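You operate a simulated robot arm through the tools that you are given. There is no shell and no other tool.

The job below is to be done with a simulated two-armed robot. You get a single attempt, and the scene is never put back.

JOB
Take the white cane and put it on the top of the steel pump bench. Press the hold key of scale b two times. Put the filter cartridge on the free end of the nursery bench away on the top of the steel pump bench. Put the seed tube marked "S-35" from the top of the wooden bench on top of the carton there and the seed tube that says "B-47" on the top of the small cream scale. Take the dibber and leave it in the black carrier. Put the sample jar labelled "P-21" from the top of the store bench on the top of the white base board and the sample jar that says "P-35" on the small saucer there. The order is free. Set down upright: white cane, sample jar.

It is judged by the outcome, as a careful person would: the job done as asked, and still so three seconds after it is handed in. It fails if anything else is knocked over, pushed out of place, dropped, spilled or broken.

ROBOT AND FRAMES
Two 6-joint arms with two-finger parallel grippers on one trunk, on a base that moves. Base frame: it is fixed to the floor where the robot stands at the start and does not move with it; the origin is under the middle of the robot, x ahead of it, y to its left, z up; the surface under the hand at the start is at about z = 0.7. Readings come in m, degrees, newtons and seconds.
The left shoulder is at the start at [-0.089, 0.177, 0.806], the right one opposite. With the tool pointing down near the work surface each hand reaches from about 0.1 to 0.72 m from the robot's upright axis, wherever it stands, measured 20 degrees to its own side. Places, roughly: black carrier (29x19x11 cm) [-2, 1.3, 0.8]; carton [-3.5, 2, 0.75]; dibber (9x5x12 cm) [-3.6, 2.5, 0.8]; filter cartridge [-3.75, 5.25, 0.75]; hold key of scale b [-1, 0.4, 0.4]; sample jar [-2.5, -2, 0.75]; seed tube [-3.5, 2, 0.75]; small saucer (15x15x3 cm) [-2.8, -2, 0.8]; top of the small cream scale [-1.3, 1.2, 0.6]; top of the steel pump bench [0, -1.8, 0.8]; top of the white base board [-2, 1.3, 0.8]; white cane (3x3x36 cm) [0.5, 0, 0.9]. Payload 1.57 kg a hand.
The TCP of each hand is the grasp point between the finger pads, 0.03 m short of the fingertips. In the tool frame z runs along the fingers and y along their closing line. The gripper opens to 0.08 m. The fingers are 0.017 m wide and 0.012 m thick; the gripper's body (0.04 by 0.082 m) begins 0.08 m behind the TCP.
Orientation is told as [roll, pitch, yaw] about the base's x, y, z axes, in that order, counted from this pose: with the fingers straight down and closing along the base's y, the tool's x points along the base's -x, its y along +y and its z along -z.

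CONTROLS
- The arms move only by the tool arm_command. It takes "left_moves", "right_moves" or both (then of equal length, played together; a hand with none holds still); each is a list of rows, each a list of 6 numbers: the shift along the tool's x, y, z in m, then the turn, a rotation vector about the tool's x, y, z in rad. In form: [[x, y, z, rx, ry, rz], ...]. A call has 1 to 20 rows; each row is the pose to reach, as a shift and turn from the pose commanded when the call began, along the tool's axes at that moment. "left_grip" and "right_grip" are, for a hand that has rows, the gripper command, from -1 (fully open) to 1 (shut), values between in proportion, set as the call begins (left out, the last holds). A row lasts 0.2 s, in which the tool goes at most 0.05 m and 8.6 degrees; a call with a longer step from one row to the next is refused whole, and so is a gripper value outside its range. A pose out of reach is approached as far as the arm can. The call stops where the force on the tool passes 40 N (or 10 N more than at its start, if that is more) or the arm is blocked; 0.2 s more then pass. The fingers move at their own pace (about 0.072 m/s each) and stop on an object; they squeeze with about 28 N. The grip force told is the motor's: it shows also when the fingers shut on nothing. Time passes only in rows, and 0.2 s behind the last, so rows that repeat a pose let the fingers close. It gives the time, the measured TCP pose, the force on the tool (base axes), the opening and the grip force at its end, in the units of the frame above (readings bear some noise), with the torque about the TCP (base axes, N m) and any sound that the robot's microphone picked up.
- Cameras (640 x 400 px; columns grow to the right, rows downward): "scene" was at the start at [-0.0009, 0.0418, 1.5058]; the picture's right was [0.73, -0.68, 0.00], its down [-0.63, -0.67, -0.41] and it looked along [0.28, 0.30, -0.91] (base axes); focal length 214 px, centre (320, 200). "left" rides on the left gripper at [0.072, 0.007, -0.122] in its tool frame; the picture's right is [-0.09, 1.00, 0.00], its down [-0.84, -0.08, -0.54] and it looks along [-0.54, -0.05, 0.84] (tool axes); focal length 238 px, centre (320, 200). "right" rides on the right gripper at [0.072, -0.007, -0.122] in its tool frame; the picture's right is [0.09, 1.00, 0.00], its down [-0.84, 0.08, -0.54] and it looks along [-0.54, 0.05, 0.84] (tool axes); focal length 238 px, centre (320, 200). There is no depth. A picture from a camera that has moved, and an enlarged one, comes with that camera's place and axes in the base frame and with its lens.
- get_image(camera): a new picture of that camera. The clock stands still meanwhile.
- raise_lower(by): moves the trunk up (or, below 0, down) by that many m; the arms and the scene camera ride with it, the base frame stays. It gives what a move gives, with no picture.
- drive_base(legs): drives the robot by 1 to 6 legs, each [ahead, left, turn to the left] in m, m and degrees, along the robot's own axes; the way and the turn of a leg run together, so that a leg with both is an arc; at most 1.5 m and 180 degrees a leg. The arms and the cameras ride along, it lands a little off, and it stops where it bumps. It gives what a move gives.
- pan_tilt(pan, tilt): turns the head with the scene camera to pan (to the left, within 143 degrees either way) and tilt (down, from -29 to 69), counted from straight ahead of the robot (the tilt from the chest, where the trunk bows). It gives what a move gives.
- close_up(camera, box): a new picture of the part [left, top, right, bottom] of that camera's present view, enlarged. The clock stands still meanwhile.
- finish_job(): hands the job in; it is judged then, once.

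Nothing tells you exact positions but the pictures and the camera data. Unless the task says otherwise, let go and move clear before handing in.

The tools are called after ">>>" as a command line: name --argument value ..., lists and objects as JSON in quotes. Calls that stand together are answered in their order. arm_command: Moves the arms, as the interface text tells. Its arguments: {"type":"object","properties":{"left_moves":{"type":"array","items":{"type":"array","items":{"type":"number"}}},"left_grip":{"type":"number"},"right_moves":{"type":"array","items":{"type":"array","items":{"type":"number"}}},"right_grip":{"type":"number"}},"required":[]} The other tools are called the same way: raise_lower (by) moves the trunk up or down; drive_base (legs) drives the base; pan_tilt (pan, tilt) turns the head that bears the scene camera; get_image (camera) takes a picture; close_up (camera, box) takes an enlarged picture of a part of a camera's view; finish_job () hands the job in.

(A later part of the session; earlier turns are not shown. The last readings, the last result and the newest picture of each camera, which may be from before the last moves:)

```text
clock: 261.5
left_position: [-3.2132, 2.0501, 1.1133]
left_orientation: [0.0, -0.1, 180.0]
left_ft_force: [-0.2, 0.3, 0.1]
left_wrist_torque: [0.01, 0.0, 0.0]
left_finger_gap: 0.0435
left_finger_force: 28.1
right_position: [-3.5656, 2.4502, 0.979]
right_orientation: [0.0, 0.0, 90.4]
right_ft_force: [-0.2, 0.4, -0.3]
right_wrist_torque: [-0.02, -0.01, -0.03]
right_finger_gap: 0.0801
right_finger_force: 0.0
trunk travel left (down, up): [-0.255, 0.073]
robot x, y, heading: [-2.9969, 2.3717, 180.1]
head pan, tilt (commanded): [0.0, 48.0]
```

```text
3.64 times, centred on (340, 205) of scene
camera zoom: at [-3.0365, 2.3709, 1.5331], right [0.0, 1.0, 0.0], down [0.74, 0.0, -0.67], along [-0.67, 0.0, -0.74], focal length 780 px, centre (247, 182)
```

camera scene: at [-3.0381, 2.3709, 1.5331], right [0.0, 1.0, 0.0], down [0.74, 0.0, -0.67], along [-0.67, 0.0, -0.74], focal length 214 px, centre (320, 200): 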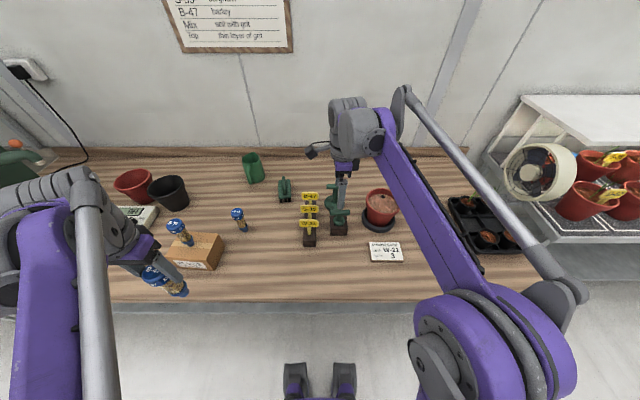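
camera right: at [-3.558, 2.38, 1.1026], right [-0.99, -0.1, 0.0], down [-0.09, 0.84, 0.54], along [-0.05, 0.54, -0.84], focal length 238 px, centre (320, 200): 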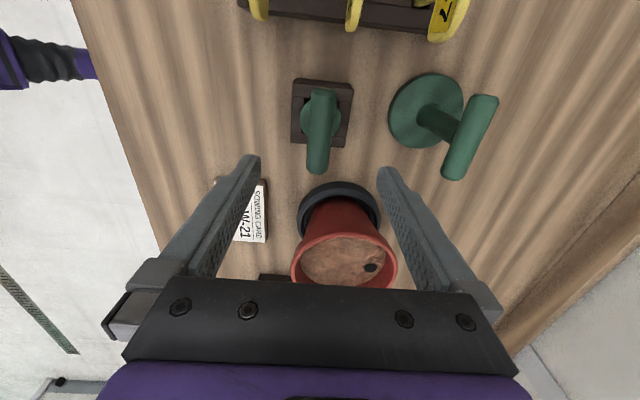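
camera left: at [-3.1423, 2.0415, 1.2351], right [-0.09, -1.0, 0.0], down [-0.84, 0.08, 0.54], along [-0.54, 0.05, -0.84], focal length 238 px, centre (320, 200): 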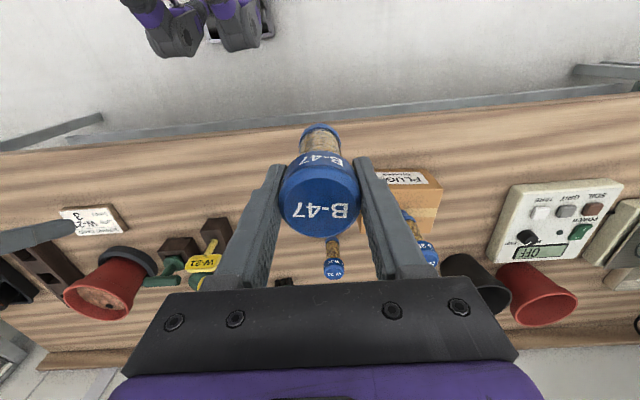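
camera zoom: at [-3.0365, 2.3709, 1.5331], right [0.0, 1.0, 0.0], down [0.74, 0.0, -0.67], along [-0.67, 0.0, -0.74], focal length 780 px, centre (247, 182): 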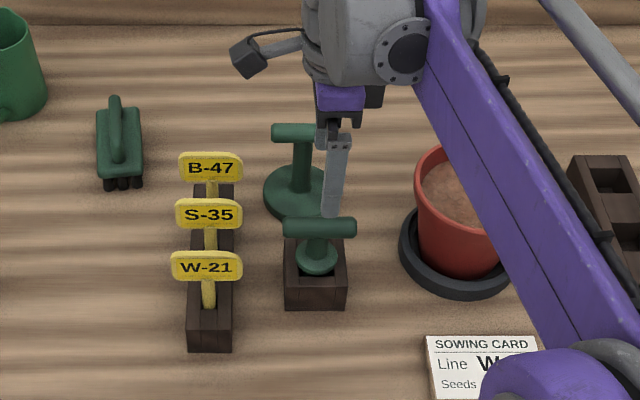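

Aligned over the handle. Descending and closing.

>>> arm_command --right_moves '[[0, 0.001, 0.03, 0, 0, 0], [0, 0.001, 0.06, 0, 0, 0], [0, 0.001, 0.09, 0, 0, 0], [0, 0.001, 0.103, 0, 0, 0], [0, 0.001, 0.103, 0, 0, 0]]'

>>> get_image --camera "right"

>>> close_up --camera "scene" --box '[280, 150, 400, 260]'

```text
clock: 262.7
left_position: [-3.2143, 2.05, 1.1134]
left_orientation: [0.0, -0.1, 180.0]
left_ft_force: [0.6, 0.2, -0.7]
left_wrist_torque: [-0.01, -0.04, 0.02]
left_finger_gap: 0.0434
left_finger_force: 28.4
right_position: [-3.5675, 2.4511, 0.875]
right_orientation: [-0.2, 0.1, 90.6]
right_ft_force: [-1.2, 0.4, 0.2]
right_wrist_torque: [0.01, 0.02, -0.02]
right_finger_gap: 0.0799
right_finger_force: 0.2
trunk travel left (down, up): [-0.255, 0.073]
robot x, y, heading: [-3.0023, 2.375, 179.8]
head pan, tilt (commanded): [0.0, 48.0]
```

```text
taken
camera right: at [-3.5594, 2.3791, 0.9987], right [-0.99, -0.1, 0.0], down [-0.09, 0.84, 0.54], along [-0.05, 0.54, -0.84], focal length 238 px, centre (320, 200)
```

right: 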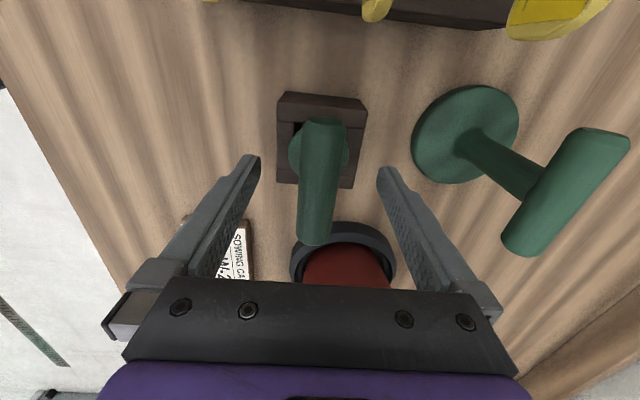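

```text
3.64 times, centred on (340, 205) of scene
camera zoom: at [-3.0372, 2.371, 1.5331], right [0.0, 1.0, 0.0], down [0.74, 0.0, -0.67], along [-0.67, 0.0, -0.74], focal length 780 px, centre (247, 182)
```

zoom: 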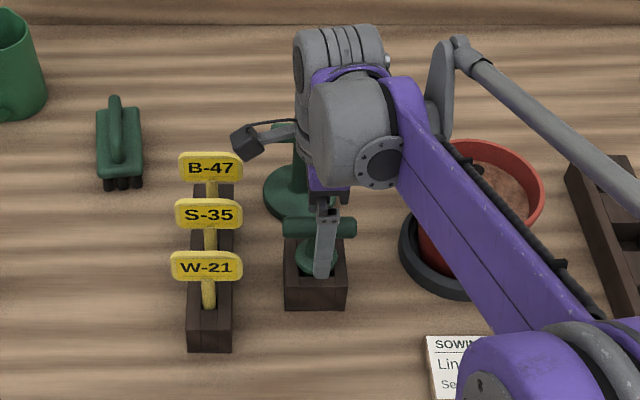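

>>> arm_command --right_moves '[[0.005, 0, 0, 0, 0, 0], [0.005, 0, 0, 0, 0, 0], [0.005, 0, 0, 0, 0, 0], [0.005, 0, 0, 0, 0, 0], [0.005, 0, 0, 0, 0, 0]]' --right_grip 1

>>> arm_command --right_moves '[[0, 0, -0.02, 0, 0, 0], [0, 0, -0.04, 0, 0, 0], [0, 0, -0.07, 0, 0, 0], [0, 0, -0.1, 0, 0, 0]]'

>>> get_image --camera "right"

>>> close_up --camera "scene" --box '[280, 150, 400, 260]'

```text
clock: 263.9
left_position: [-3.2142, 2.0502, 1.1131]
left_orientation: [0.0, 0.0, 180.0]
left_ft_force: [0.5, -0.2, -1.2]
left_wrist_torque: [0.01, -0.02, 0.02]
left_finger_gap: 0.0435
left_finger_force: 28.4
right_position: [-3.5675, 2.4462, 0.8754]
right_orientation: [-0.1, 0.1, 90.5]
right_ft_force: [0.1, 0.3, 0.1]
right_wrist_torque: [-0.02, -0.01, 0.01]
right_finger_gap: 0.0225
right_finger_force: 27.8
trunk travel left (down, up): [-0.255, 0.073]
robot x, y, heading: [-3.0003, 2.3709, 179.9]
head pan, tilt (commanded): [0.0, 48.0]
```

```text
clock: 264.9
left_position: [-3.214, 2.0496, 1.1125]
left_orientation: [0.0, 0.0, 180.0]
left_ft_force: [0.8, -0.5, -0.6]
left_wrist_torque: [-0.03, 0.01, -0.01]
left_finger_gap: 0.0436
left_finger_force: 28.0
right_position: [-3.5683, 2.4452, 0.9763]
right_orientation: [-0.1, 0.1, 90.5]
right_ft_force: [0.4, -0.2, -1.1]
right_wrist_torque: [-0.01, -0.03, 0.03]
right_finger_gap: 0.0226
right_finger_force: 28.0
trunk travel left (down, up): [-0.255, 0.073]
robot x, y, heading: [-3.0004, 2.3712, 180.2]
head pan, tilt (commanded): [0.0, 48.0]
```

```text
taken
camera right: at [-3.5609, 2.3733, 1.1], right [-0.99, -0.1, 0.0], down [-0.09, 0.84, 0.54], along [-0.05, 0.54, -0.84], focal length 238 px, centre (320, 200)
```

right: 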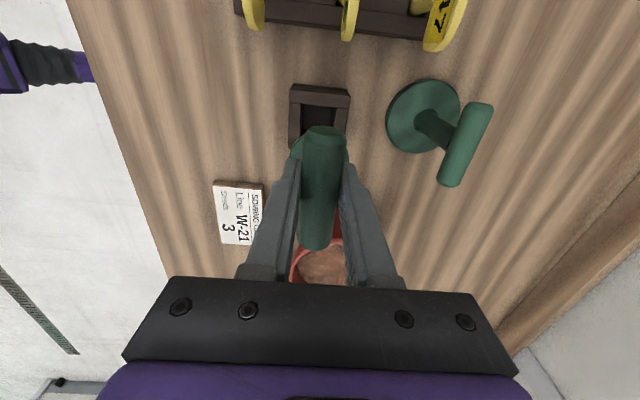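

```text
3.64 times, centred on (340, 205) of scene
camera zoom: at [-3.0371, 2.371, 1.5331], right [0.0, 1.0, 0.0], down [0.74, 0.0, -0.67], along [-0.67, 0.0, -0.74], focal length 780 px, centre (247, 182)
```

zoom: 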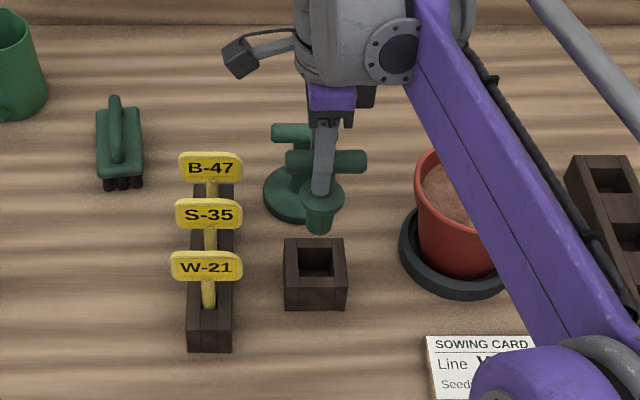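

The dibber is out of its block, held firmly. I'll raise and retract it, then back away from the bench.

>>> arm_command --right_moves '[[0, 0, -0.04, 0, 0, 0], [0, 0, -0.08, 0, 0, 0], [0, -0.03, -0.11, 0, 0, 0], [0, -0.07, -0.12, 0, 0, 0], [0, -0.11, -0.13, 0, 0, 0], [0, -0.15, -0.13, 0, 0, 0], [0, -0.19, -0.13, 0, 0, 0], [0, -0.23, -0.13, 0, 0, 0]]'

>>> drive_base --legs '[[-0.25, 0, 0]]'

>>> get_image --camera "scene"

>>> pan_tilt --pan -60 --tilt 20

>>> get_image --camera "scene"

>>> close_up --camera "scene" --box '[200, 120, 440, 270]'

```text
clock: 266.7
left_position: [-3.2135, 2.0499, 1.113]
left_orientation: [0.0, -0.1, 180.0]
left_ft_force: [-0.6, 0.1, -0.5]
left_wrist_torque: [-0.01, 0.0, 0.0]
left_finger_gap: 0.0436
left_finger_force: 28.0
right_position: [-3.3366, 2.4473, 1.1089]
right_orientation: [0.0, 0.1, 90.4]
right_ft_force: [0.1, 0.1, -0.5]
right_wrist_torque: [0.0, 0.05, 0.01]
right_finger_gap: 0.0225
right_finger_force: 27.6
trunk travel left (down, up): [-0.255, 0.073]
robot x, y, heading: [-2.9973, 2.3718, 179.8]
head pan, tilt (commanded): [0.0, 48.0]
```

```text
clock: 268.6
left_position: [-2.9645, 2.0489, 1.1136]
left_orientation: [0.0, 0.1, -179.9]
left_ft_force: [0.5, -0.4, -0.5]
left_wrist_torque: [0.0, -0.01, 0.02]
left_finger_gap: 0.0435
left_finger_force: 28.0
right_position: [-3.0896, 2.448, 1.107]
right_orientation: [-0.1, 0.2, 90.5]
right_ft_force: [-0.6, -0.1, -0.3]
right_wrist_torque: [0.01, 0.02, 0.01]
right_finger_gap: 0.0225
right_finger_force: 27.6
trunk travel left (down, up): [-0.255, 0.073]
robot x, y, heading: [-2.7473, 2.3719, -179.9]
head pan, tilt (commanded): [0.0, 48.0]
```

```text
taken
camera scene: at [-2.7881, 2.3712, 1.5331], right [0.0, 1.0, 0.0], down [0.74, 0.0, -0.67], along [-0.67, 0.0, -0.74], focal length 214 px, centre (320, 200)
```

scene: 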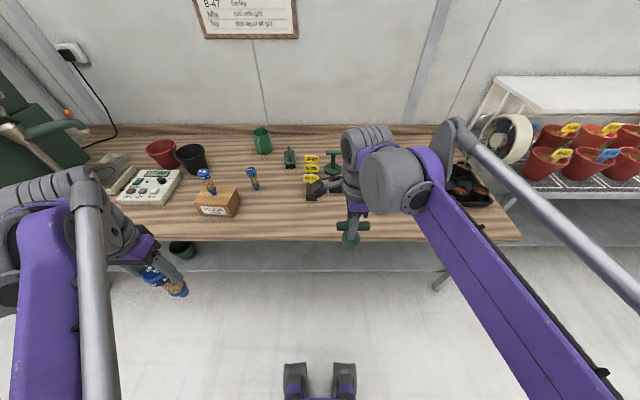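

```text
clock: 269.9
left_position: [-2.9651, 2.0489, 1.1121]
left_orientation: [-0.1, 0.0, -179.9]
left_ft_force: [0.3, -0.1, 0.3]
left_wrist_torque: [0.0, -0.01, -0.01]
left_finger_gap: 0.0437
left_finger_force: 27.8
right_position: [-3.0883, 2.4478, 1.1063]
right_orientation: [-0.1, 0.1, 90.6]
right_ft_force: [-0.1, 0.2, -1.2]
right_wrist_torque: [0.03, 0.0, 0.01]
right_finger_gap: 0.0228
right_finger_force: 28.1
trunk travel left (down, up): [-0.255, 0.073]
robot x, y, heading: [-2.7467, 2.3765, -180.0]
head pan, tilt (commanded): [-60.0, 20.0]
```

```text
taken
camera scene: at [-2.7563, 2.4519, 1.5759], right [0.86, 0.5, 0.0], down [0.17, -0.3, -0.94], along [-0.47, 0.81, -0.34], focal length 214 px, centre (320, 200)
```

scene: 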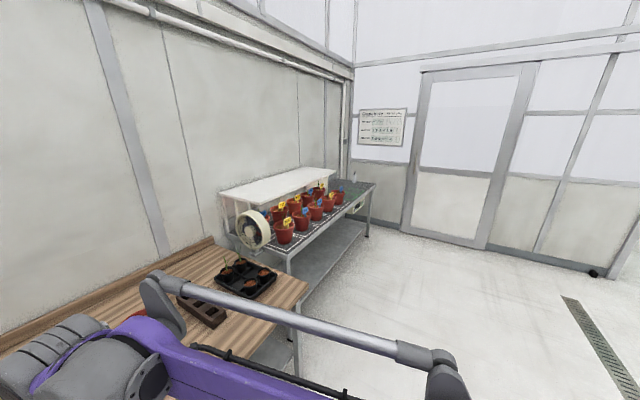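

```text
2.67 times, centred on (320, 195) of scene
camera zoom: at [-2.7563, 2.4519, 1.5759], right [0.86, 0.5, 0.0], down [0.17, -0.3, -0.94], along [-0.47, 0.81, -0.34], focal length 572 px, centre (320, 213)
```

zoom: 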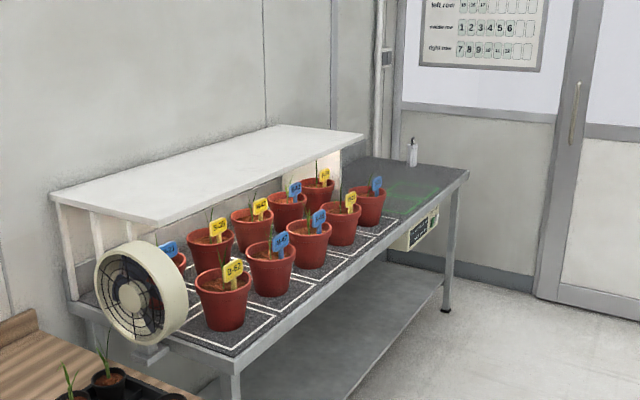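

The filter cartridge is the white item on the far end of the nursery bench (for later). Now I'll turn around and go to the black carrier with the dibber.

>>> drive_base --legs '[[0.0, 0, -180], [0, -1.05, 0]]'

>>> pan_tilt --pan 0 --tilt 45

>>> get_image --camera "scene"

>>> get_image --camera "right"

```text
clock: 286.6
left_position: [-2.5067, 1.6572, 1.1134]
left_orientation: [0.0, 0.0, 1.5]
left_ft_force: [-0.3, 0.4, -0.5]
left_wrist_torque: [-0.02, 0.01, -0.01]
left_finger_gap: 0.0437
left_finger_force: 27.7
right_position: [-2.3734, 1.2606, 1.107]
right_orientation: [-0.1, 0.1, -87.9]
right_ft_force: [0.6, 0.2, -0.7]
right_wrist_torque: [-0.02, -0.01, 0.01]
right_finger_gap: 0.0227
right_finger_force: 28.5
trunk travel left (down, up): [-0.255, 0.073]
robot x, y, heading: [-2.7161, 1.3271, 1.3]
head pan, tilt (commanded): [-60.0, 20.0]
```

```text
clock: 287.9
left_position: [-2.5088, 1.6558, 1.1134]
left_orientation: [0.0, 0.0, 1.5]
left_ft_force: [0.8, 0.3, -0.4]
left_wrist_torque: [0.0, 0.01, 0.03]
left_finger_gap: 0.0431
left_finger_force: 28.0
right_position: [-2.3739, 1.2617, 1.1073]
right_orientation: [-0.2, 0.1, -88.0]
right_ft_force: [-0.5, -0.4, -0.4]
right_wrist_torque: [0.0, 0.04, -0.01]
right_finger_gap: 0.0231
right_finger_force: 28.0
trunk travel left (down, up): [-0.255, 0.073]
robot x, y, heading: [-2.7133, 1.3289, 1.6]
head pan, tilt (commanded): [0.0, 45.0]
```

```text
taken
camera scene: at [-2.6754, 1.3268, 1.5373], right [0.03, -1.0, 0.0], down [-0.71, -0.02, -0.71], along [0.71, 0.02, -0.71], focal length 214 px, centre (320, 200)
```

scene: 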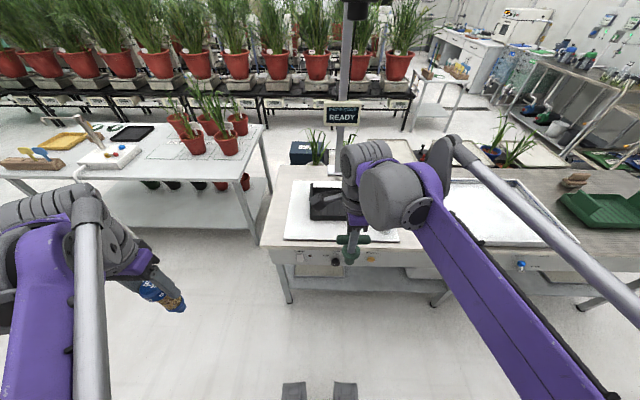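

```text
taken
camera right: at [-2.3824, 1.3318, 1.2304], right [0.99, 0.13, 0.0], down [0.11, -0.83, 0.54], along [0.07, -0.54, -0.84], focal length 238 px, centre (320, 200)
```

right: 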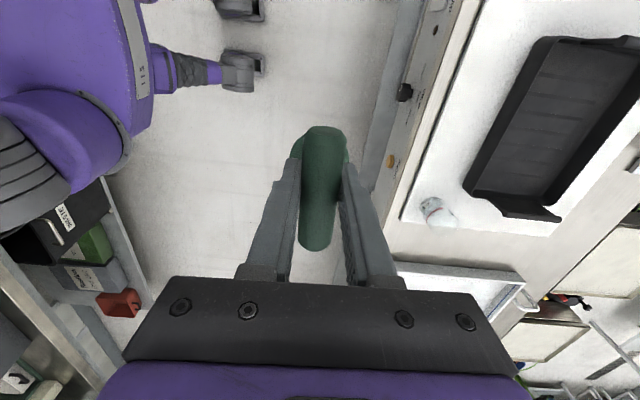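

>>> drive_base --legs '[[0.16, 0.02, -1.5]]'

>>> close_up --camera "right" --box '[380, 20, 640, 260]'

>>> close_up --camera "scene" --box '[220, 160, 420, 280]'

```text
clock: 289.3
left_position: [-2.3442, 1.6731, 1.1133]
left_orientation: [0.0, 0.0, 0.0]
left_ft_force: [0.0, 0.6, -0.7]
left_wrist_torque: [-0.01, 0.01, 0.0]
left_finger_gap: 0.0435
left_finger_force: 28.1
right_position: [-2.22, 1.2752, 1.1068]
right_orientation: [-0.1, 0.2, -89.3]
right_ft_force: [0.5, 0.0, -0.9]
right_wrist_torque: [0.01, 0.01, 0.02]
right_finger_gap: 0.023
right_finger_force: 28.2
trunk travel left (down, up): [-0.255, 0.073]
robot x, y, heading: [-2.5585, 1.3503, 0.3]
head pan, tilt (commanded): [0.0, 45.0]
```

```text
1.67 times, centred on (510, 140) of right
camera zoom: at [-2.2266, 1.3463, 1.2303], right [0.99, 0.1, 0.0], down [0.09, -0.84, 0.54], along [0.06, -0.54, -0.84], focal length 397 px, centre (3, 300)
```

zoom: 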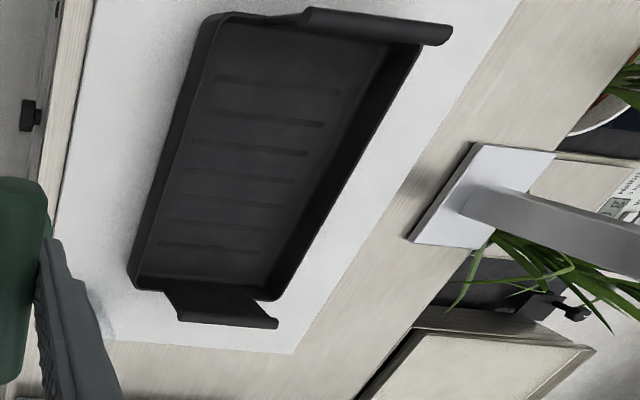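

```text
3.20 times, centred on (320, 220) of scene
camera zoom: at [-2.5195, 1.3483, 1.5372], right [0.0, -1.0, 0.0], down [-0.71, 0.0, -0.71], along [0.71, 0.0, -0.71], focal length 686 px, centre (320, 136)
```

zoom: 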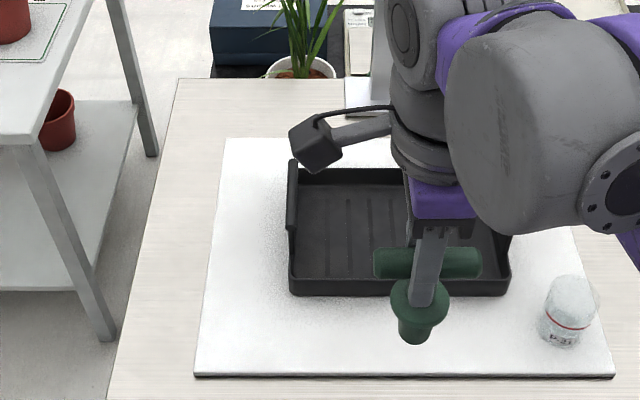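

The carrier's center is about (-1.948, 1.246). I'll carry the dibber over it.

>>> arm_command --right_moves '[[-0.005, 0.04, 0, 0, 0, 0], [-0.01, 0.08, 0, 0, 0, 0], [-0.015, 0.12, 0, 0, 0, 0], [-0.02, 0.16, 0.01, 0, 0, 0], [-0.025, 0.2, 0.025, 0, 0, 0], [-0.03, 0.24, 0.045, 0, 0, 0], [-0.0323, 0.2716, 0.075, 0, 0, 0], [-0.0323, 0.2716, 0.075, 0, 0, 0]]'

>>> get_image --camera "right"

>>> close_up --camera "scene" --box '[220, 140, 420, 280]'

>>> close_up --camera "left" --box '[0, 150, 320, 400]'

```text
clock: 291.1
left_position: [-2.3456, 1.6741, 1.1127]
left_orientation: [0.0, 0.0, 0.1]
left_ft_force: [-1.3, -0.7, -0.8]
left_wrist_torque: [0.02, 0.02, 0.0]
left_finger_gap: 0.0432
left_finger_force: 28.3
right_position: [-1.9478, 1.2468, 1.0299]
right_orientation: [0.0, 0.1, -89.3]
right_ft_force: [0.0, -0.6, -0.8]
right_wrist_torque: [-0.01, 0.02, -0.01]
right_finger_gap: 0.0228
right_finger_force: 28.0
trunk travel left (down, up): [-0.255, 0.073]
robot x, y, heading: [-2.5574, 1.3502, 0.2]
head pan, tilt (commanded): [0.0, 45.0]
```

```text
taken
camera right: at [-1.9548, 1.3175, 1.1524], right [0.99, 0.1, 0.0], down [0.09, -0.84, 0.54], along [0.06, -0.54, -0.84], focal length 238 px, centre (320, 200)
```

right: 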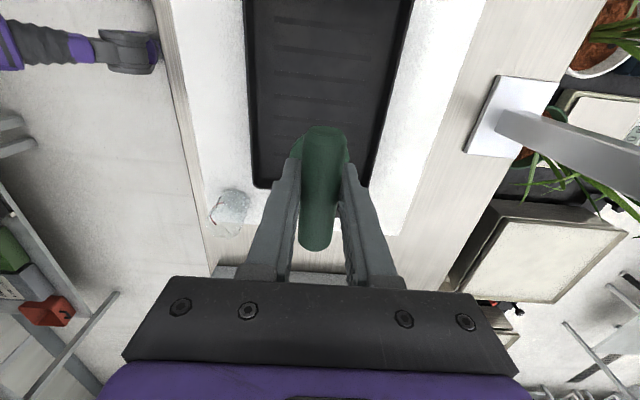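

```text
2.86 times, centred on (320, 210) of scene
camera zoom: at [-2.5206, 1.3484, 1.5373], right [0.0, -1.0, 0.0], down [-0.71, 0.0, -0.71], along [0.71, 0.0, -0.71], focal length 613 px, centre (320, 171)
```

zoom: 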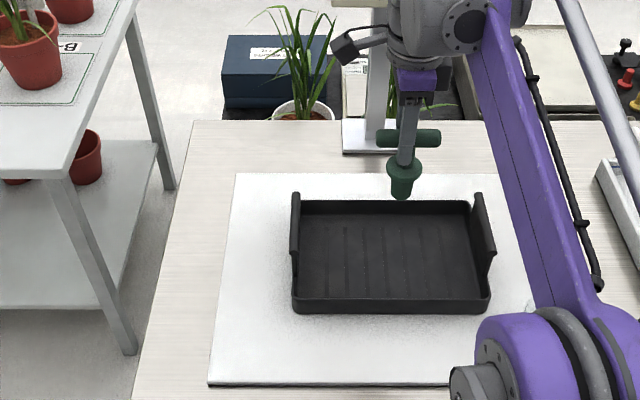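

```text
1.60 times, centred on (160, 275) of left
camera zoom: at [-2.4176, 1.6785, 1.2352], right [0.09, 1.0, 0.0], down [0.84, -0.08, 0.54], along [0.54, -0.05, -0.84], focal length 381 px, centre (576, 80)
```

zoom: 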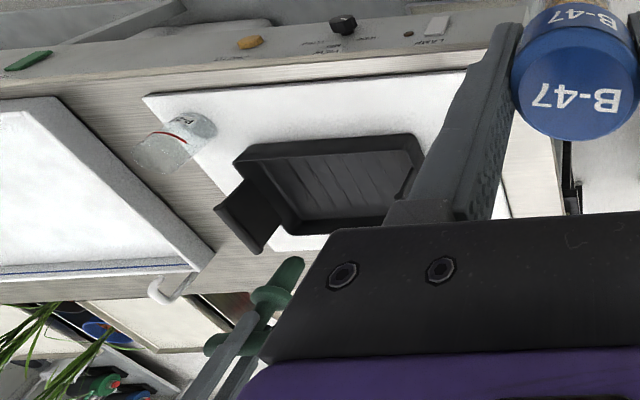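

The dibber will land in the middle of the carrier. Lowering.

>>> arm_command --right_moves '[[0, 0, 0.035, 0, 0, 0], [0, 0, 0.07, 0, 0, 0], [0, 0, 0.1, 0, 0, 0], [0, 0, 0.115, 0, 0, 0], [0, 0, 0.115, 0, 0, 0]]'

>>> close_up --camera "scene" --box '[260, 160, 400, 260]'

>>> close_up --camera "left" --box '[0, 150, 320, 400]'

```text
clock: 292.3
left_position: [-2.3439, 1.6742, 1.1128]
left_orientation: [0.0, 0.1, 0.2]
left_ft_force: [-1.1, -0.7, -0.3]
left_wrist_torque: [-0.01, 0.01, 0.0]
left_finger_gap: 0.0432
left_finger_force: 28.2
right_position: [-1.948, 1.2466, 0.9148]
right_orientation: [-0.2, 0.1, -89.3]
right_ft_force: [0.2, 0.6, -0.1]
right_wrist_torque: [-0.01, -0.02, -0.02]
right_finger_gap: 0.0227
right_finger_force: 27.9
trunk travel left (down, up): [-0.255, 0.073]
robot x, y, heading: [-2.5633, 1.3467, 0.3]
head pan, tilt (commanded): [0.0, 45.0]
```

```text
4.00 times, centred on (330, 210) of scene
camera zoom: at [-2.5197, 1.3483, 1.5373], right [0.0, -1.0, 0.0], down [-0.71, 0.0, -0.71], along [0.71, 0.0, -0.71], focal length 858 px, centre (280, 160)
```

zoom: 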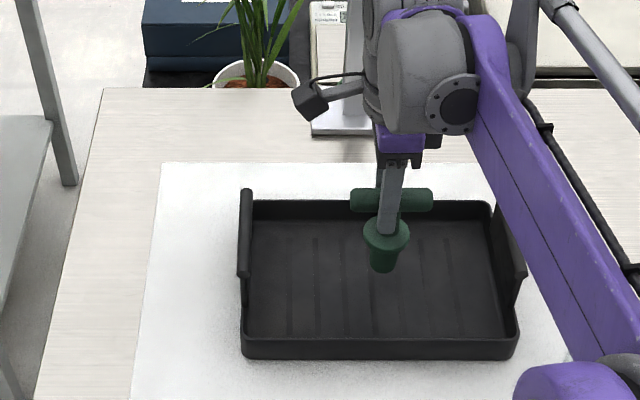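

```text
1.60 times, centred on (160, 275) of left
camera zoom: at [-2.4168, 1.6785, 1.2351], right [0.09, 1.0, 0.0], down [0.84, -0.08, 0.54], along [0.54, -0.05, -0.84], focal length 381 px, centre (576, 80)
```

zoom: 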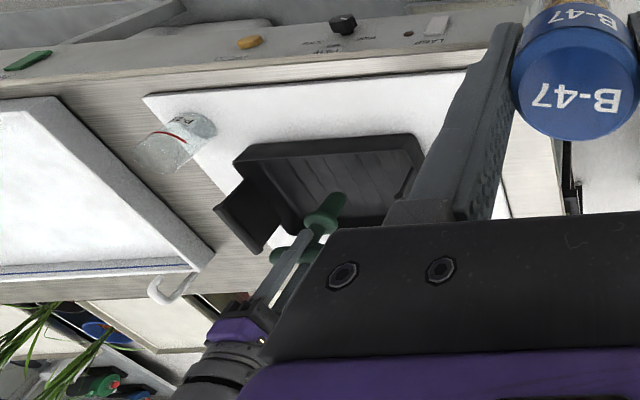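

>>> arm_command --right_moves '[[0, 0, 0.005, 0, 0, 0], [0, 0, 0.01, 0, 0, 0], [0, 0, 0.014, 0, 0, 0]]'

>>> arm_command --right_moves '[[0, 0, 0.003, 0, 0, 0], [0, 0, 0.006, 0, 0, 0]]'

>>> close_up --camera "scene" --box '[260, 160, 400, 260]'

```text
clock: 293.1
left_position: [-2.3445, 1.6736, 1.1133]
left_orientation: [0.0, 0.1, 0.1]
left_ft_force: [0.3, -0.1, -0.3]
left_wrist_torque: [-0.01, -0.04, -0.03]
left_finger_gap: 0.0433
left_finger_force: 28.2
right_position: [-1.9485, 1.2453, 0.9021]
right_orientation: [0.0, 0.2, -89.3]
right_ft_force: [-1.0, 0.1, -0.2]
right_wrist_torque: [0.03, -0.01, -0.02]
right_finger_gap: 0.0227
right_finger_force: 28.0
trunk travel left (down, up): [-0.255, 0.073]
robot x, y, heading: [-2.5596, 1.3529, -0.0]
head pan, tilt (commanded): [0.0, 45.0]
```

```text
clock: 293.7
left_position: [-2.3442, 1.6735, 1.1135]
left_orientation: [0.0, 0.1, 0.2]
left_ft_force: [0.3, -0.3, -0.9]
left_wrist_torque: [0.0, 0.01, 0.0]
left_finger_gap: 0.0431
left_finger_force: 27.8
right_position: [-1.9485, 1.2461, 0.8965]
right_orientation: [-0.1, 0.1, -89.4]
right_ft_force: [-0.8, 0.3, -0.4]
right_wrist_torque: [-0.01, 0.03, -0.01]
right_finger_gap: 0.0226
right_finger_force: 27.4
trunk travel left (down, up): [-0.255, 0.073]
robot x, y, heading: [-2.5607, 1.3481, 0.3]
head pan, tilt (commanded): [0.0, 45.0]
```

```text
4.00 times, centred on (330, 210) of scene
camera zoom: at [-2.5197, 1.3483, 1.5373], right [0.0, -1.0, 0.0], down [-0.71, 0.0, -0.71], along [0.71, 0.0, -0.71], focal length 858 px, centre (280, 160)
```

zoom: 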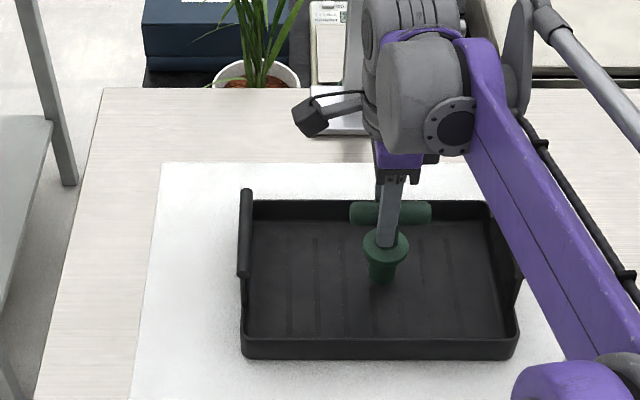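

>>> arm_command --right_moves '[[0, 0, 0.003, 0, 0, 0], [0, 0, 0.006, 0, 0, 0]]'

>>> arm_command --right_moves '[[0, 0, 0.002, 0, 0, 0], [0, 0, 0.005, 0, 0, 0]]'

```text
clock: 294.3
left_position: [-2.343, 1.6735, 1.1137]
left_orientation: [0.0, 0.1, 0.1]
left_ft_force: [0.0, 0.4, -1.5]
left_wrist_torque: [-0.01, -0.03, -0.02]
left_finger_gap: 0.0433
left_finger_force: 27.7
right_position: [-1.9493, 1.2465, 0.8907]
right_orientation: [-0.1, 0.1, -89.3]
right_ft_force: [0.2, -0.7, -0.5]
right_wrist_torque: [0.01, -0.01, -0.01]
right_finger_gap: 0.023
right_finger_force: 28.1
trunk travel left (down, up): [-0.255, 0.073]
robot x, y, heading: [-2.561, 1.3514, 0.2]
head pan, tilt (commanded): [0.0, 45.0]
```

```text
clock: 294.9
left_position: [-2.3438, 1.6738, 1.1127]
left_orientation: [0.1, -0.1, 0.1]
left_ft_force: [-0.7, 0.0, -0.2]
left_wrist_torque: [0.0, -0.01, -0.01]
left_finger_gap: 0.0434
left_finger_force: 27.3
right_position: [-1.9483, 1.2474, 0.8863]
right_orientation: [0.0, 0.0, -89.2]
right_ft_force: [0.8, -0.1, 4.5]
right_wrist_torque: [-0.03, -0.06, 0.0]
right_finger_gap: 0.0227
right_finger_force: 28.1
trunk travel left (down, up): [-0.255, 0.073]
robot x, y, heading: [-2.5589, 1.3487, 0.2]
head pan, tilt (commanded): [0.0, 45.0]
```

Contact (4.5 N). I'll release the dibber.

>>> arm_command --right_moves '[[0, 0, -0.0008, 0, 0, 0], [0, 0, -0.0008, 0, 0, 0], [0, 0, -0.0008, 0, 0, 0]]' --right_grip 0

>>> close_up --camera "scene" --box '[260, 160, 400, 260]'

>>> get_image --camera "right"

```text
clock: 295.7
left_position: [-2.3445, 1.6732, 1.1122]
left_orientation: [0.0, -0.1, 0.1]
left_ft_force: [-0.2, -0.4, -1.7]
left_wrist_torque: [0.01, 0.01, -0.04]
left_finger_gap: 0.0435
left_finger_force: 28.6
right_position: [-1.9495, 1.2472, 0.8861]
right_orientation: [0.0, 0.1, -89.4]
right_ft_force: [0.4, 0.1, 0.8]
right_wrist_torque: [0.0, -0.01, 0.01]
right_finger_gap: 0.0398
right_finger_force: 0.0
trunk travel left (down, up): [-0.255, 0.073]
robot x, y, heading: [-2.5616, 1.3503, 0.3]
head pan, tilt (commanded): [0.0, 45.0]
```

```text
4.00 times, centred on (330, 210) of scene
camera zoom: at [-2.5197, 1.3483, 1.5373], right [0.0, -1.0, 0.0], down [-0.71, 0.0, -0.71], along [0.71, 0.0, -0.71], focal length 858 px, centre (280, 160)
```

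zoom: 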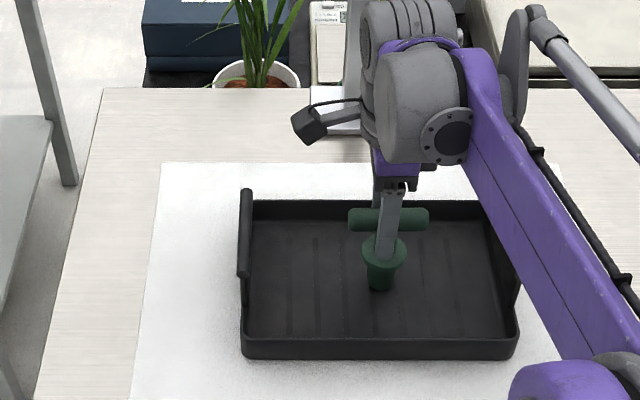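

```text
taken
camera right: at [-1.9559, 1.3184, 1.01], right [0.99, 0.1, 0.0], down [0.09, -0.84, 0.54], along [0.06, -0.54, -0.84], focal length 238 px, centre (320, 200)
```

right: 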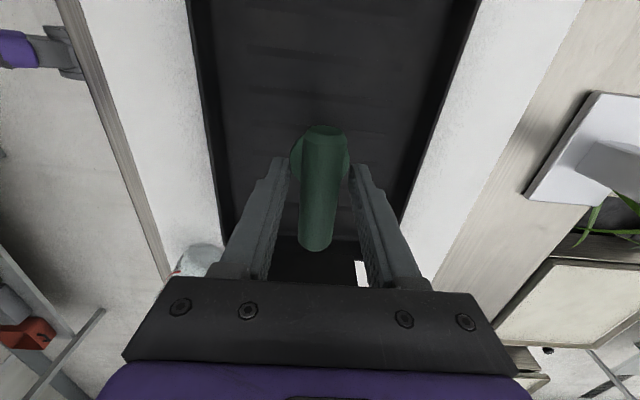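

The dibber stands in the carrier. I'll open further and rise straight up, then check.

>>> arm_command --right_moves '[[0, 0, 0, 0, 0, 0], [0, 0, -0.01, 0, 0, 0], [0, 0, -0.04, 0, 0, 0], [0, 0, -0.08, 0, 0, 0], [0, 0, -0.12, 0, 0, 0], [0, 0, -0.16, 0, 0, 0]]' --right_grip -0.6

>>> close_up --camera "scene" --box '[240, 150, 420, 270]'

>>> get_image --camera "right"

```text
clock: 297.1
left_position: [-2.345, 1.6731, 1.1119]
left_orientation: [0.0, 0.0, 0.0]
left_ft_force: [1.5, 0.8, 0.8]
left_wrist_torque: [0.0, 0.03, 0.0]
left_finger_gap: 0.0432
left_finger_force: 27.9
right_position: [-1.9472, 1.247, 1.0478]
right_orientation: [-0.1, 0.2, -89.2]
right_ft_force: [0.7, -0.6, 0.5]
right_wrist_torque: [0.04, -0.01, 0.02]
right_finger_gap: 0.0638
right_finger_force: 0.0
trunk travel left (down, up): [-0.255, 0.073]
robot x, y, heading: [-2.5572, 1.3504, 0.4]
head pan, tilt (commanded): [0.0, 45.0]
```

```text
3.33 times, centred on (330, 210) of scene
camera zoom: at [-2.5194, 1.3484, 1.5372], right [0.0, -1.0, 0.0], down [-0.71, 0.0, -0.71], along [0.71, 0.0, -0.71], focal length 715 px, centre (287, 167)
```

zoom: 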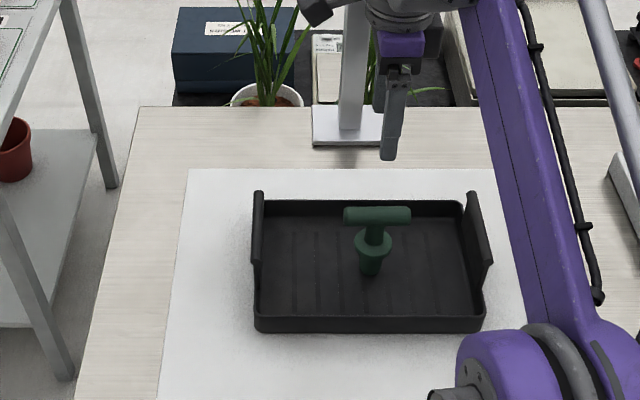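

```text
taken
camera right: at [-1.9546, 1.3183, 1.1701], right [0.99, 0.1, 0.0], down [0.09, -0.84, 0.54], along [0.06, -0.54, -0.84], focal length 238 px, centre (320, 200)
```

right: 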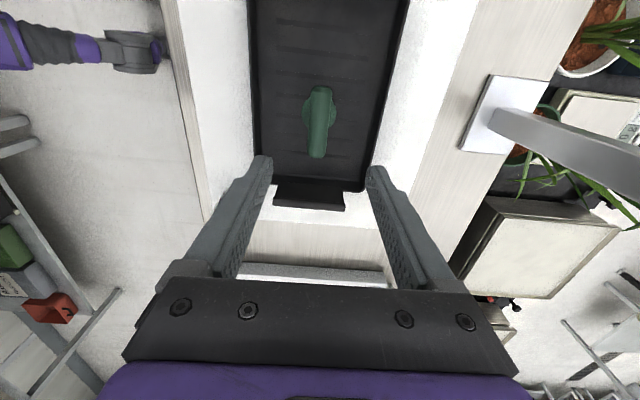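

I'll retract the hand and verify the jar and dibber are still fine.

>>> arm_command --right_moves '[[0, -0.04, -0.01, 0, 0, 0], [0, -0.08, -0.02, 0, 0, 0], [0, -0.12, -0.03, 0, 0, 0], [0, -0.16, -0.04, 0, 0, 0], [0, -0.2, -0.05, 0, 0, 0], [0, -0.24, -0.06, 0, 0, 0], [0, -0.28, -0.06, 0, 0, 0]]' --right_grip -1

>>> arm_command --right_moves '[[0, 0, 0, 0, 0, -0.145], [0, 0, 0, 0, 0, -0.29], [0, 0, 0, 0, 0, -0.435], [0, 0, 0, 0, 0, -0.58], [0, 0, 0, 0, 0, -0.725], [0, 0, 0, 0, 0, -0.87], [0, 0, 0, 0, 0, -1.015], [0, 0, 0, 0, 0, -1.16], [0, 0, 0, 0, 0, -1.305], [0, 0, 0, 0, 0, -1.45], [0, 0, 0, 0, 0, -1.571]]'

>>> close_up --camera "scene" --box '[220, 150, 460, 290]'

>>> get_image --camera "right"

```text
clock: 298.7
left_position: [-2.3446, 1.6727, 1.1139]
left_orientation: [-0.1, -0.2, 0.0]
left_ft_force: [-0.1, 0.3, -1.0]
left_wrist_torque: [0.01, -0.02, -0.02]
left_finger_gap: 0.0435
left_finger_force: 28.3
right_position: [-2.2307, 1.2424, 1.1075]
right_orientation: [0.0, 0.1, -89.2]
right_ft_force: [0.3, -0.2, 0.1]
right_wrist_torque: [0.04, -0.01, 0.0]
right_finger_gap: 0.0802
right_finger_force: 0.0
trunk travel left (down, up): [-0.255, 0.073]
robot x, y, heading: [-2.5646, 1.3512, -0.1]
head pan, tilt (commanded): [0.0, 45.0]
```

```text
clock: 301.1
left_position: [-2.3452, 1.6727, 1.1133]
left_orientation: [0.0, 0.0, 0.2]
left_ft_force: [0.3, 0.5, -1.0]
left_wrist_torque: [-0.01, -0.01, 0.01]
left_finger_gap: 0.0434
left_finger_force: 28.1
right_position: [-2.2272, 1.244, 1.108]
right_orientation: [0.1, 0.0, 0.8]
right_ft_force: [-0.9, -0.1, 0.2]
right_wrist_torque: [-0.01, -0.03, -0.01]
right_finger_gap: 0.0799
right_finger_force: 0.1
trunk travel left (down, up): [-0.255, 0.073]
robot x, y, heading: [-2.5584, 1.3501, 0.2]
head pan, tilt (commanded): [0.0, 45.0]
```

```text
2.67 times, centred on (340, 220) of scene
camera zoom: at [-2.5198, 1.3483, 1.5373], right [0.0, -1.0, 0.0], down [-0.71, 0.0, -0.71], along [0.71, 0.0, -0.71], focal length 572 px, centre (267, 147)
```

zoom: 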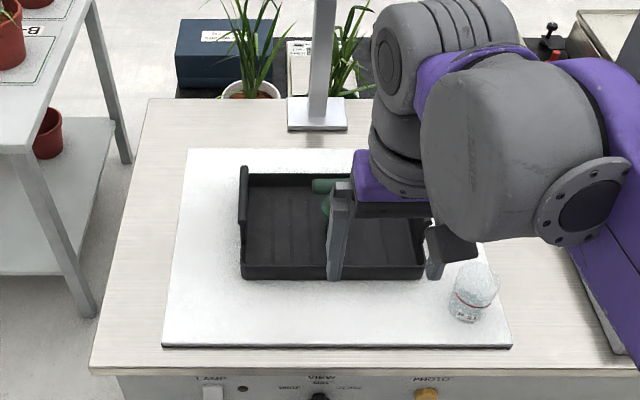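

```text
taken
camera right: at [-2.299, 1.2348, 1.2304], right [-0.11, 0.99, 0.0], down [0.84, 0.09, 0.54], along [0.54, 0.06, -0.84], focal length 238 px, centre (320, 200)
```

right: 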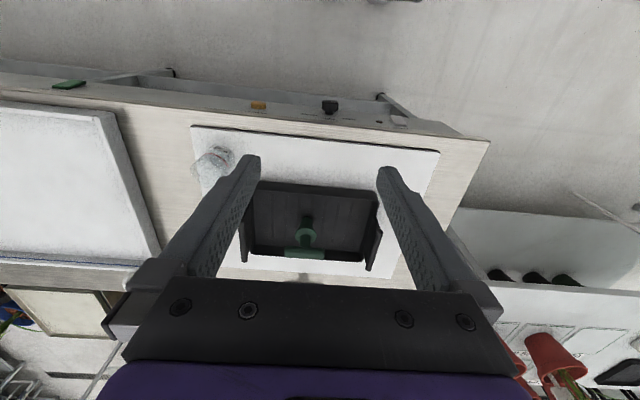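

P-21 and the dibber are in place. Now I'll drive to the nursery bench for the filter cartridge, keeping B-47 in the left hand.

>>> drive_base --legs '[[-0.1, 0, 0], [0, 0, 90], [1.4, 0, 0], [1.4, 0, 0]]'

>>> pan_tilt --pan 60 --tilt 30

>>> get_image --camera "scene"

```text
clock: 319.2
left_position: [-2.9787, 4.3559, 1.113]
left_orientation: [0.0, 0.0, 89.8]
left_ft_force: [-0.2, -0.4, -0.8]
left_wrist_torque: [0.01, -0.02, 0.03]
left_finger_gap: 0.0433
left_finger_force: 28.8
right_position: [-2.5491, 4.4694, 1.1073]
right_orientation: [0.0, 0.1, 90.2]
right_ft_force: [-0.9, -0.3, 0.9]
right_wrist_torque: [-0.04, 0.04, -0.01]
right_finger_gap: 0.08
right_finger_force: 0.0
trunk travel left (down, up): [-0.255, 0.073]
robot x, y, heading: [-2.6592, 4.1422, 89.9]
head pan, tilt (commanded): [0.0, 45.0]
```

```text
clock: 320.5
left_position: [-2.9798, 4.3564, 1.114]
left_orientation: [0.0, -0.1, 89.8]
left_ft_force: [0.6, 0.0, -1.3]
left_wrist_torque: [0.0, 0.0, 0.0]
left_finger_gap: 0.0433
left_finger_force: 28.1
right_position: [-2.5478, 4.4712, 1.1064]
right_orientation: [0.1, 0.1, 90.3]
right_ft_force: [-0.7, 0.2, -0.7]
right_wrist_torque: [0.0, 0.0, 0.02]
right_finger_gap: 0.0798
right_finger_force: 0.1
trunk travel left (down, up): [-0.255, 0.073]
robot x, y, heading: [-2.658, 4.1363, 89.7]
head pan, tilt (commanded): [60.0, 30.0]
```

```text
taken
camera scene: at [-2.7376, 4.1427, 1.5598], right [0.5, 0.86, 0.0], down [0.43, -0.25, -0.87], along [-0.75, 0.44, -0.5], focal length 214 px, centre (320, 200)
```

scene: 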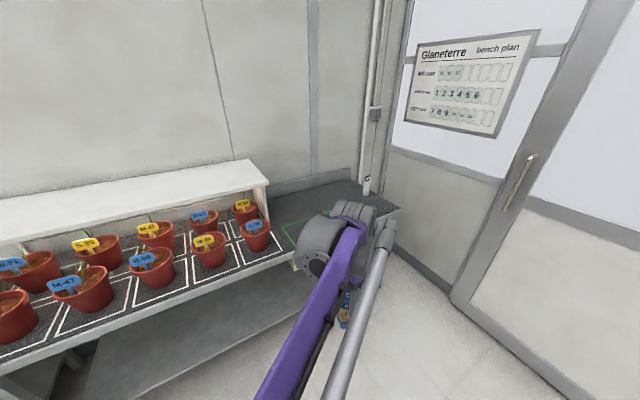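

I see the cartridge near the far back corner of the nursery bench. I'll drive up and turn to face it.

>>> drive_base --legs '[[0.85, 0, 0], [0, 0, 90]]'

>>> pan_tilt --pan -10 --tilt 35

>>> get_image --camera "scene"

>>> close_up --camera "scene" --box '[220, 140, 420, 280]'

```text
clock: 328.9
left_position: [-2.8694, 4.6718, 1.114]
left_orientation: [0.0, 0.1, -179.4]
left_ft_force: [-0.1, -0.4, -0.3]
left_wrist_torque: [0.0, 0.02, -0.01]
left_finger_gap: 0.0432
left_finger_force: 28.1
right_position: [-2.9913, 5.1011, 1.107]
right_orientation: [0.1, 0.2, -178.7]
right_ft_force: [0.5, -0.3, 0.7]
right_wrist_torque: [0.0, -0.02, -0.02]
right_finger_gap: 0.0801
right_finger_force: 0.0
trunk travel left (down, up): [-0.255, 0.073]
robot x, y, heading: [-2.6591, 4.9965, -179.5]
head pan, tilt (commanded): [60.0, 30.0]
```

```text
clock: 330.3
left_position: [-2.8708, 4.6711, 1.1118]
left_orientation: [0.0, 0.0, -179.4]
left_ft_force: [-0.2, 0.3, -0.8]
left_wrist_torque: [0.06, 0.02, -0.03]
left_finger_gap: 0.0431
left_finger_force: 27.9
right_position: [-2.9907, 5.0996, 1.1074]
right_orientation: [0.2, 0.1, -178.7]
right_ft_force: [-0.1, -0.4, -0.3]
right_wrist_torque: [0.02, 0.05, 0.0]
right_finger_gap: 0.0803
right_finger_force: 0.0
trunk travel left (down, up): [-0.255, 0.073]
robot x, y, heading: [-2.6592, 4.9956, -179.4]
head pan, tilt (commanded): [-10.0, 35.0]
```

```text
taken
camera scene: at [-2.7055, 5.01, 1.5521], right [0.16, 0.99, 0.0], down [0.57, -0.09, -0.82], along [-0.81, 0.13, -0.57], focal length 214 px, centre (320, 200)
```

scene: 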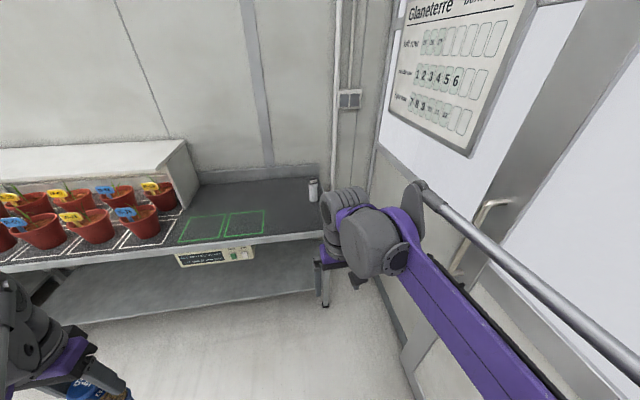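

```text
2.86 times, centred on (320, 210) of scene
camera zoom: at [-2.7055, 5.01, 1.5521], right [0.16, 0.99, 0.0], down [0.57, -0.09, -0.82], along [-0.81, 0.13, -0.57], focal length 613 px, centre (320, 171)
```

zoom: 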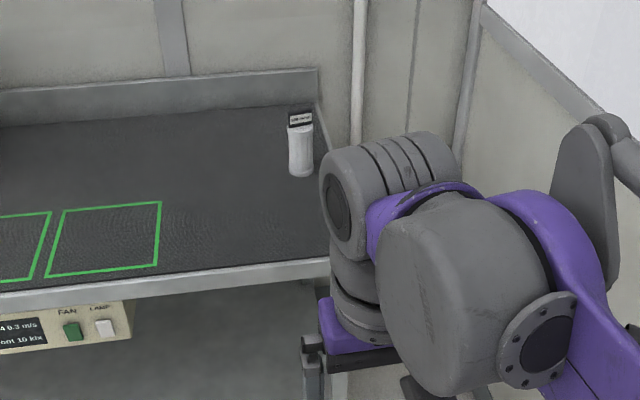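

The cartridge stands at about (-3.81, 5.14), with the bench's front edge at x≈-3.53. I'll drive up.

>>> drive_base --legs '[[0.5, 0, 0]]'

>>> pan_tilt --pan -10 --tilt 48

>>> get_image --camera "scene"

>>> get_image --camera "right"

>>> get_image --camera "left"

```text
clock: 333.3
left_position: [-3.3726, 4.6629, 1.1146]
left_orientation: [0.0, 0.0, -179.1]
left_ft_force: [0.5, 0.0, -2.1]
left_wrist_torque: [0.0, -0.01, 0.04]
left_finger_gap: 0.0434
left_finger_force: 27.5
right_position: [-3.4957, 5.0912, 1.1064]
right_orientation: [0.0, 0.1, -178.5]
right_ft_force: [-0.8, 1.0, -0.3]
right_wrist_torque: [-0.02, 0.02, 0.01]
right_finger_gap: 0.08
right_finger_force: 0.0
trunk travel left (down, up): [-0.255, 0.073]
robot x, y, heading: [-3.165, 4.9899, -179.1]
head pan, tilt (commanded): [-10.0, 35.0]
```

```text
clock: 334.0
left_position: [-3.3723, 4.6625, 1.113]
left_orientation: [0.1, 0.0, -179.1]
left_ft_force: [-0.1, 0.0, -0.7]
left_wrist_torque: [-0.02, -0.03, 0.0]
left_finger_gap: 0.0432
left_finger_force: 27.9
right_position: [-3.4954, 5.0912, 1.1074]
right_orientation: [0.1, 0.1, -178.5]
right_ft_force: [-0.3, 0.1, -0.5]
right_wrist_torque: [0.0, 0.0, 0.02]
right_finger_gap: 0.0801
right_finger_force: 0.0
trunk travel left (down, up): [-0.255, 0.073]
robot x, y, heading: [-3.1637, 4.9906, -179.1]
head pan, tilt (commanded): [-10.0, 48.0]
```

```text
taken
camera scene: at [-3.2013, 5.0011, 1.5331], right [0.16, 0.99, 0.0], down [0.73, -0.12, -0.67], along [-0.66, 0.1, -0.74], focal length 214 px, centre (320, 200)
```

scene: 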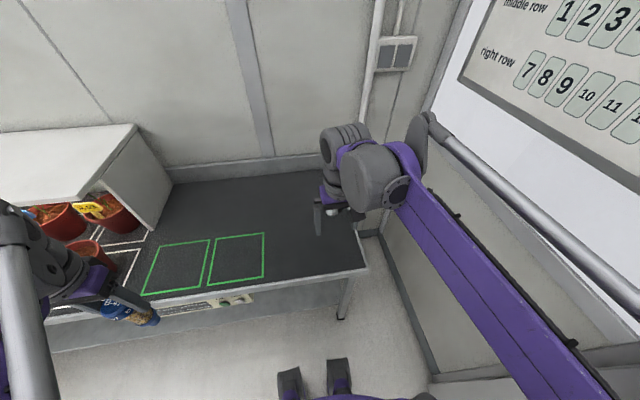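

```text
taken
camera right: at [-3.4248, 5.1, 1.2304], right [0.12, -0.99, 0.0], down [-0.84, -0.1, 0.54], along [-0.54, -0.07, -0.84], focal length 238 px, centre (320, 200)
```

right: 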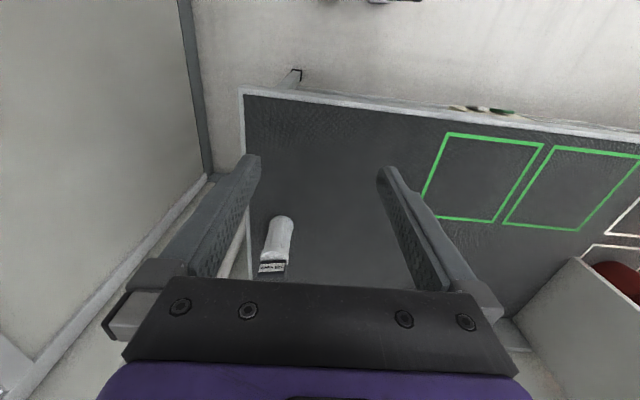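

```text
taken
camera left: at [-3.3015, 4.6559, 1.2351], right [-0.08, -1.0, 0.0], down [-0.84, 0.06, 0.54], along [-0.54, 0.04, -0.84], focal length 238 px, centre (320, 200)
```

left: 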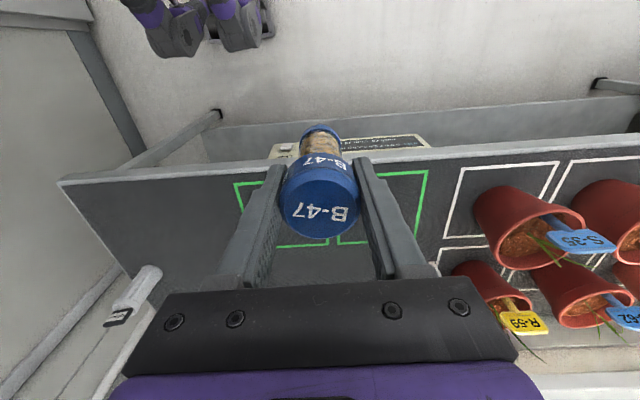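

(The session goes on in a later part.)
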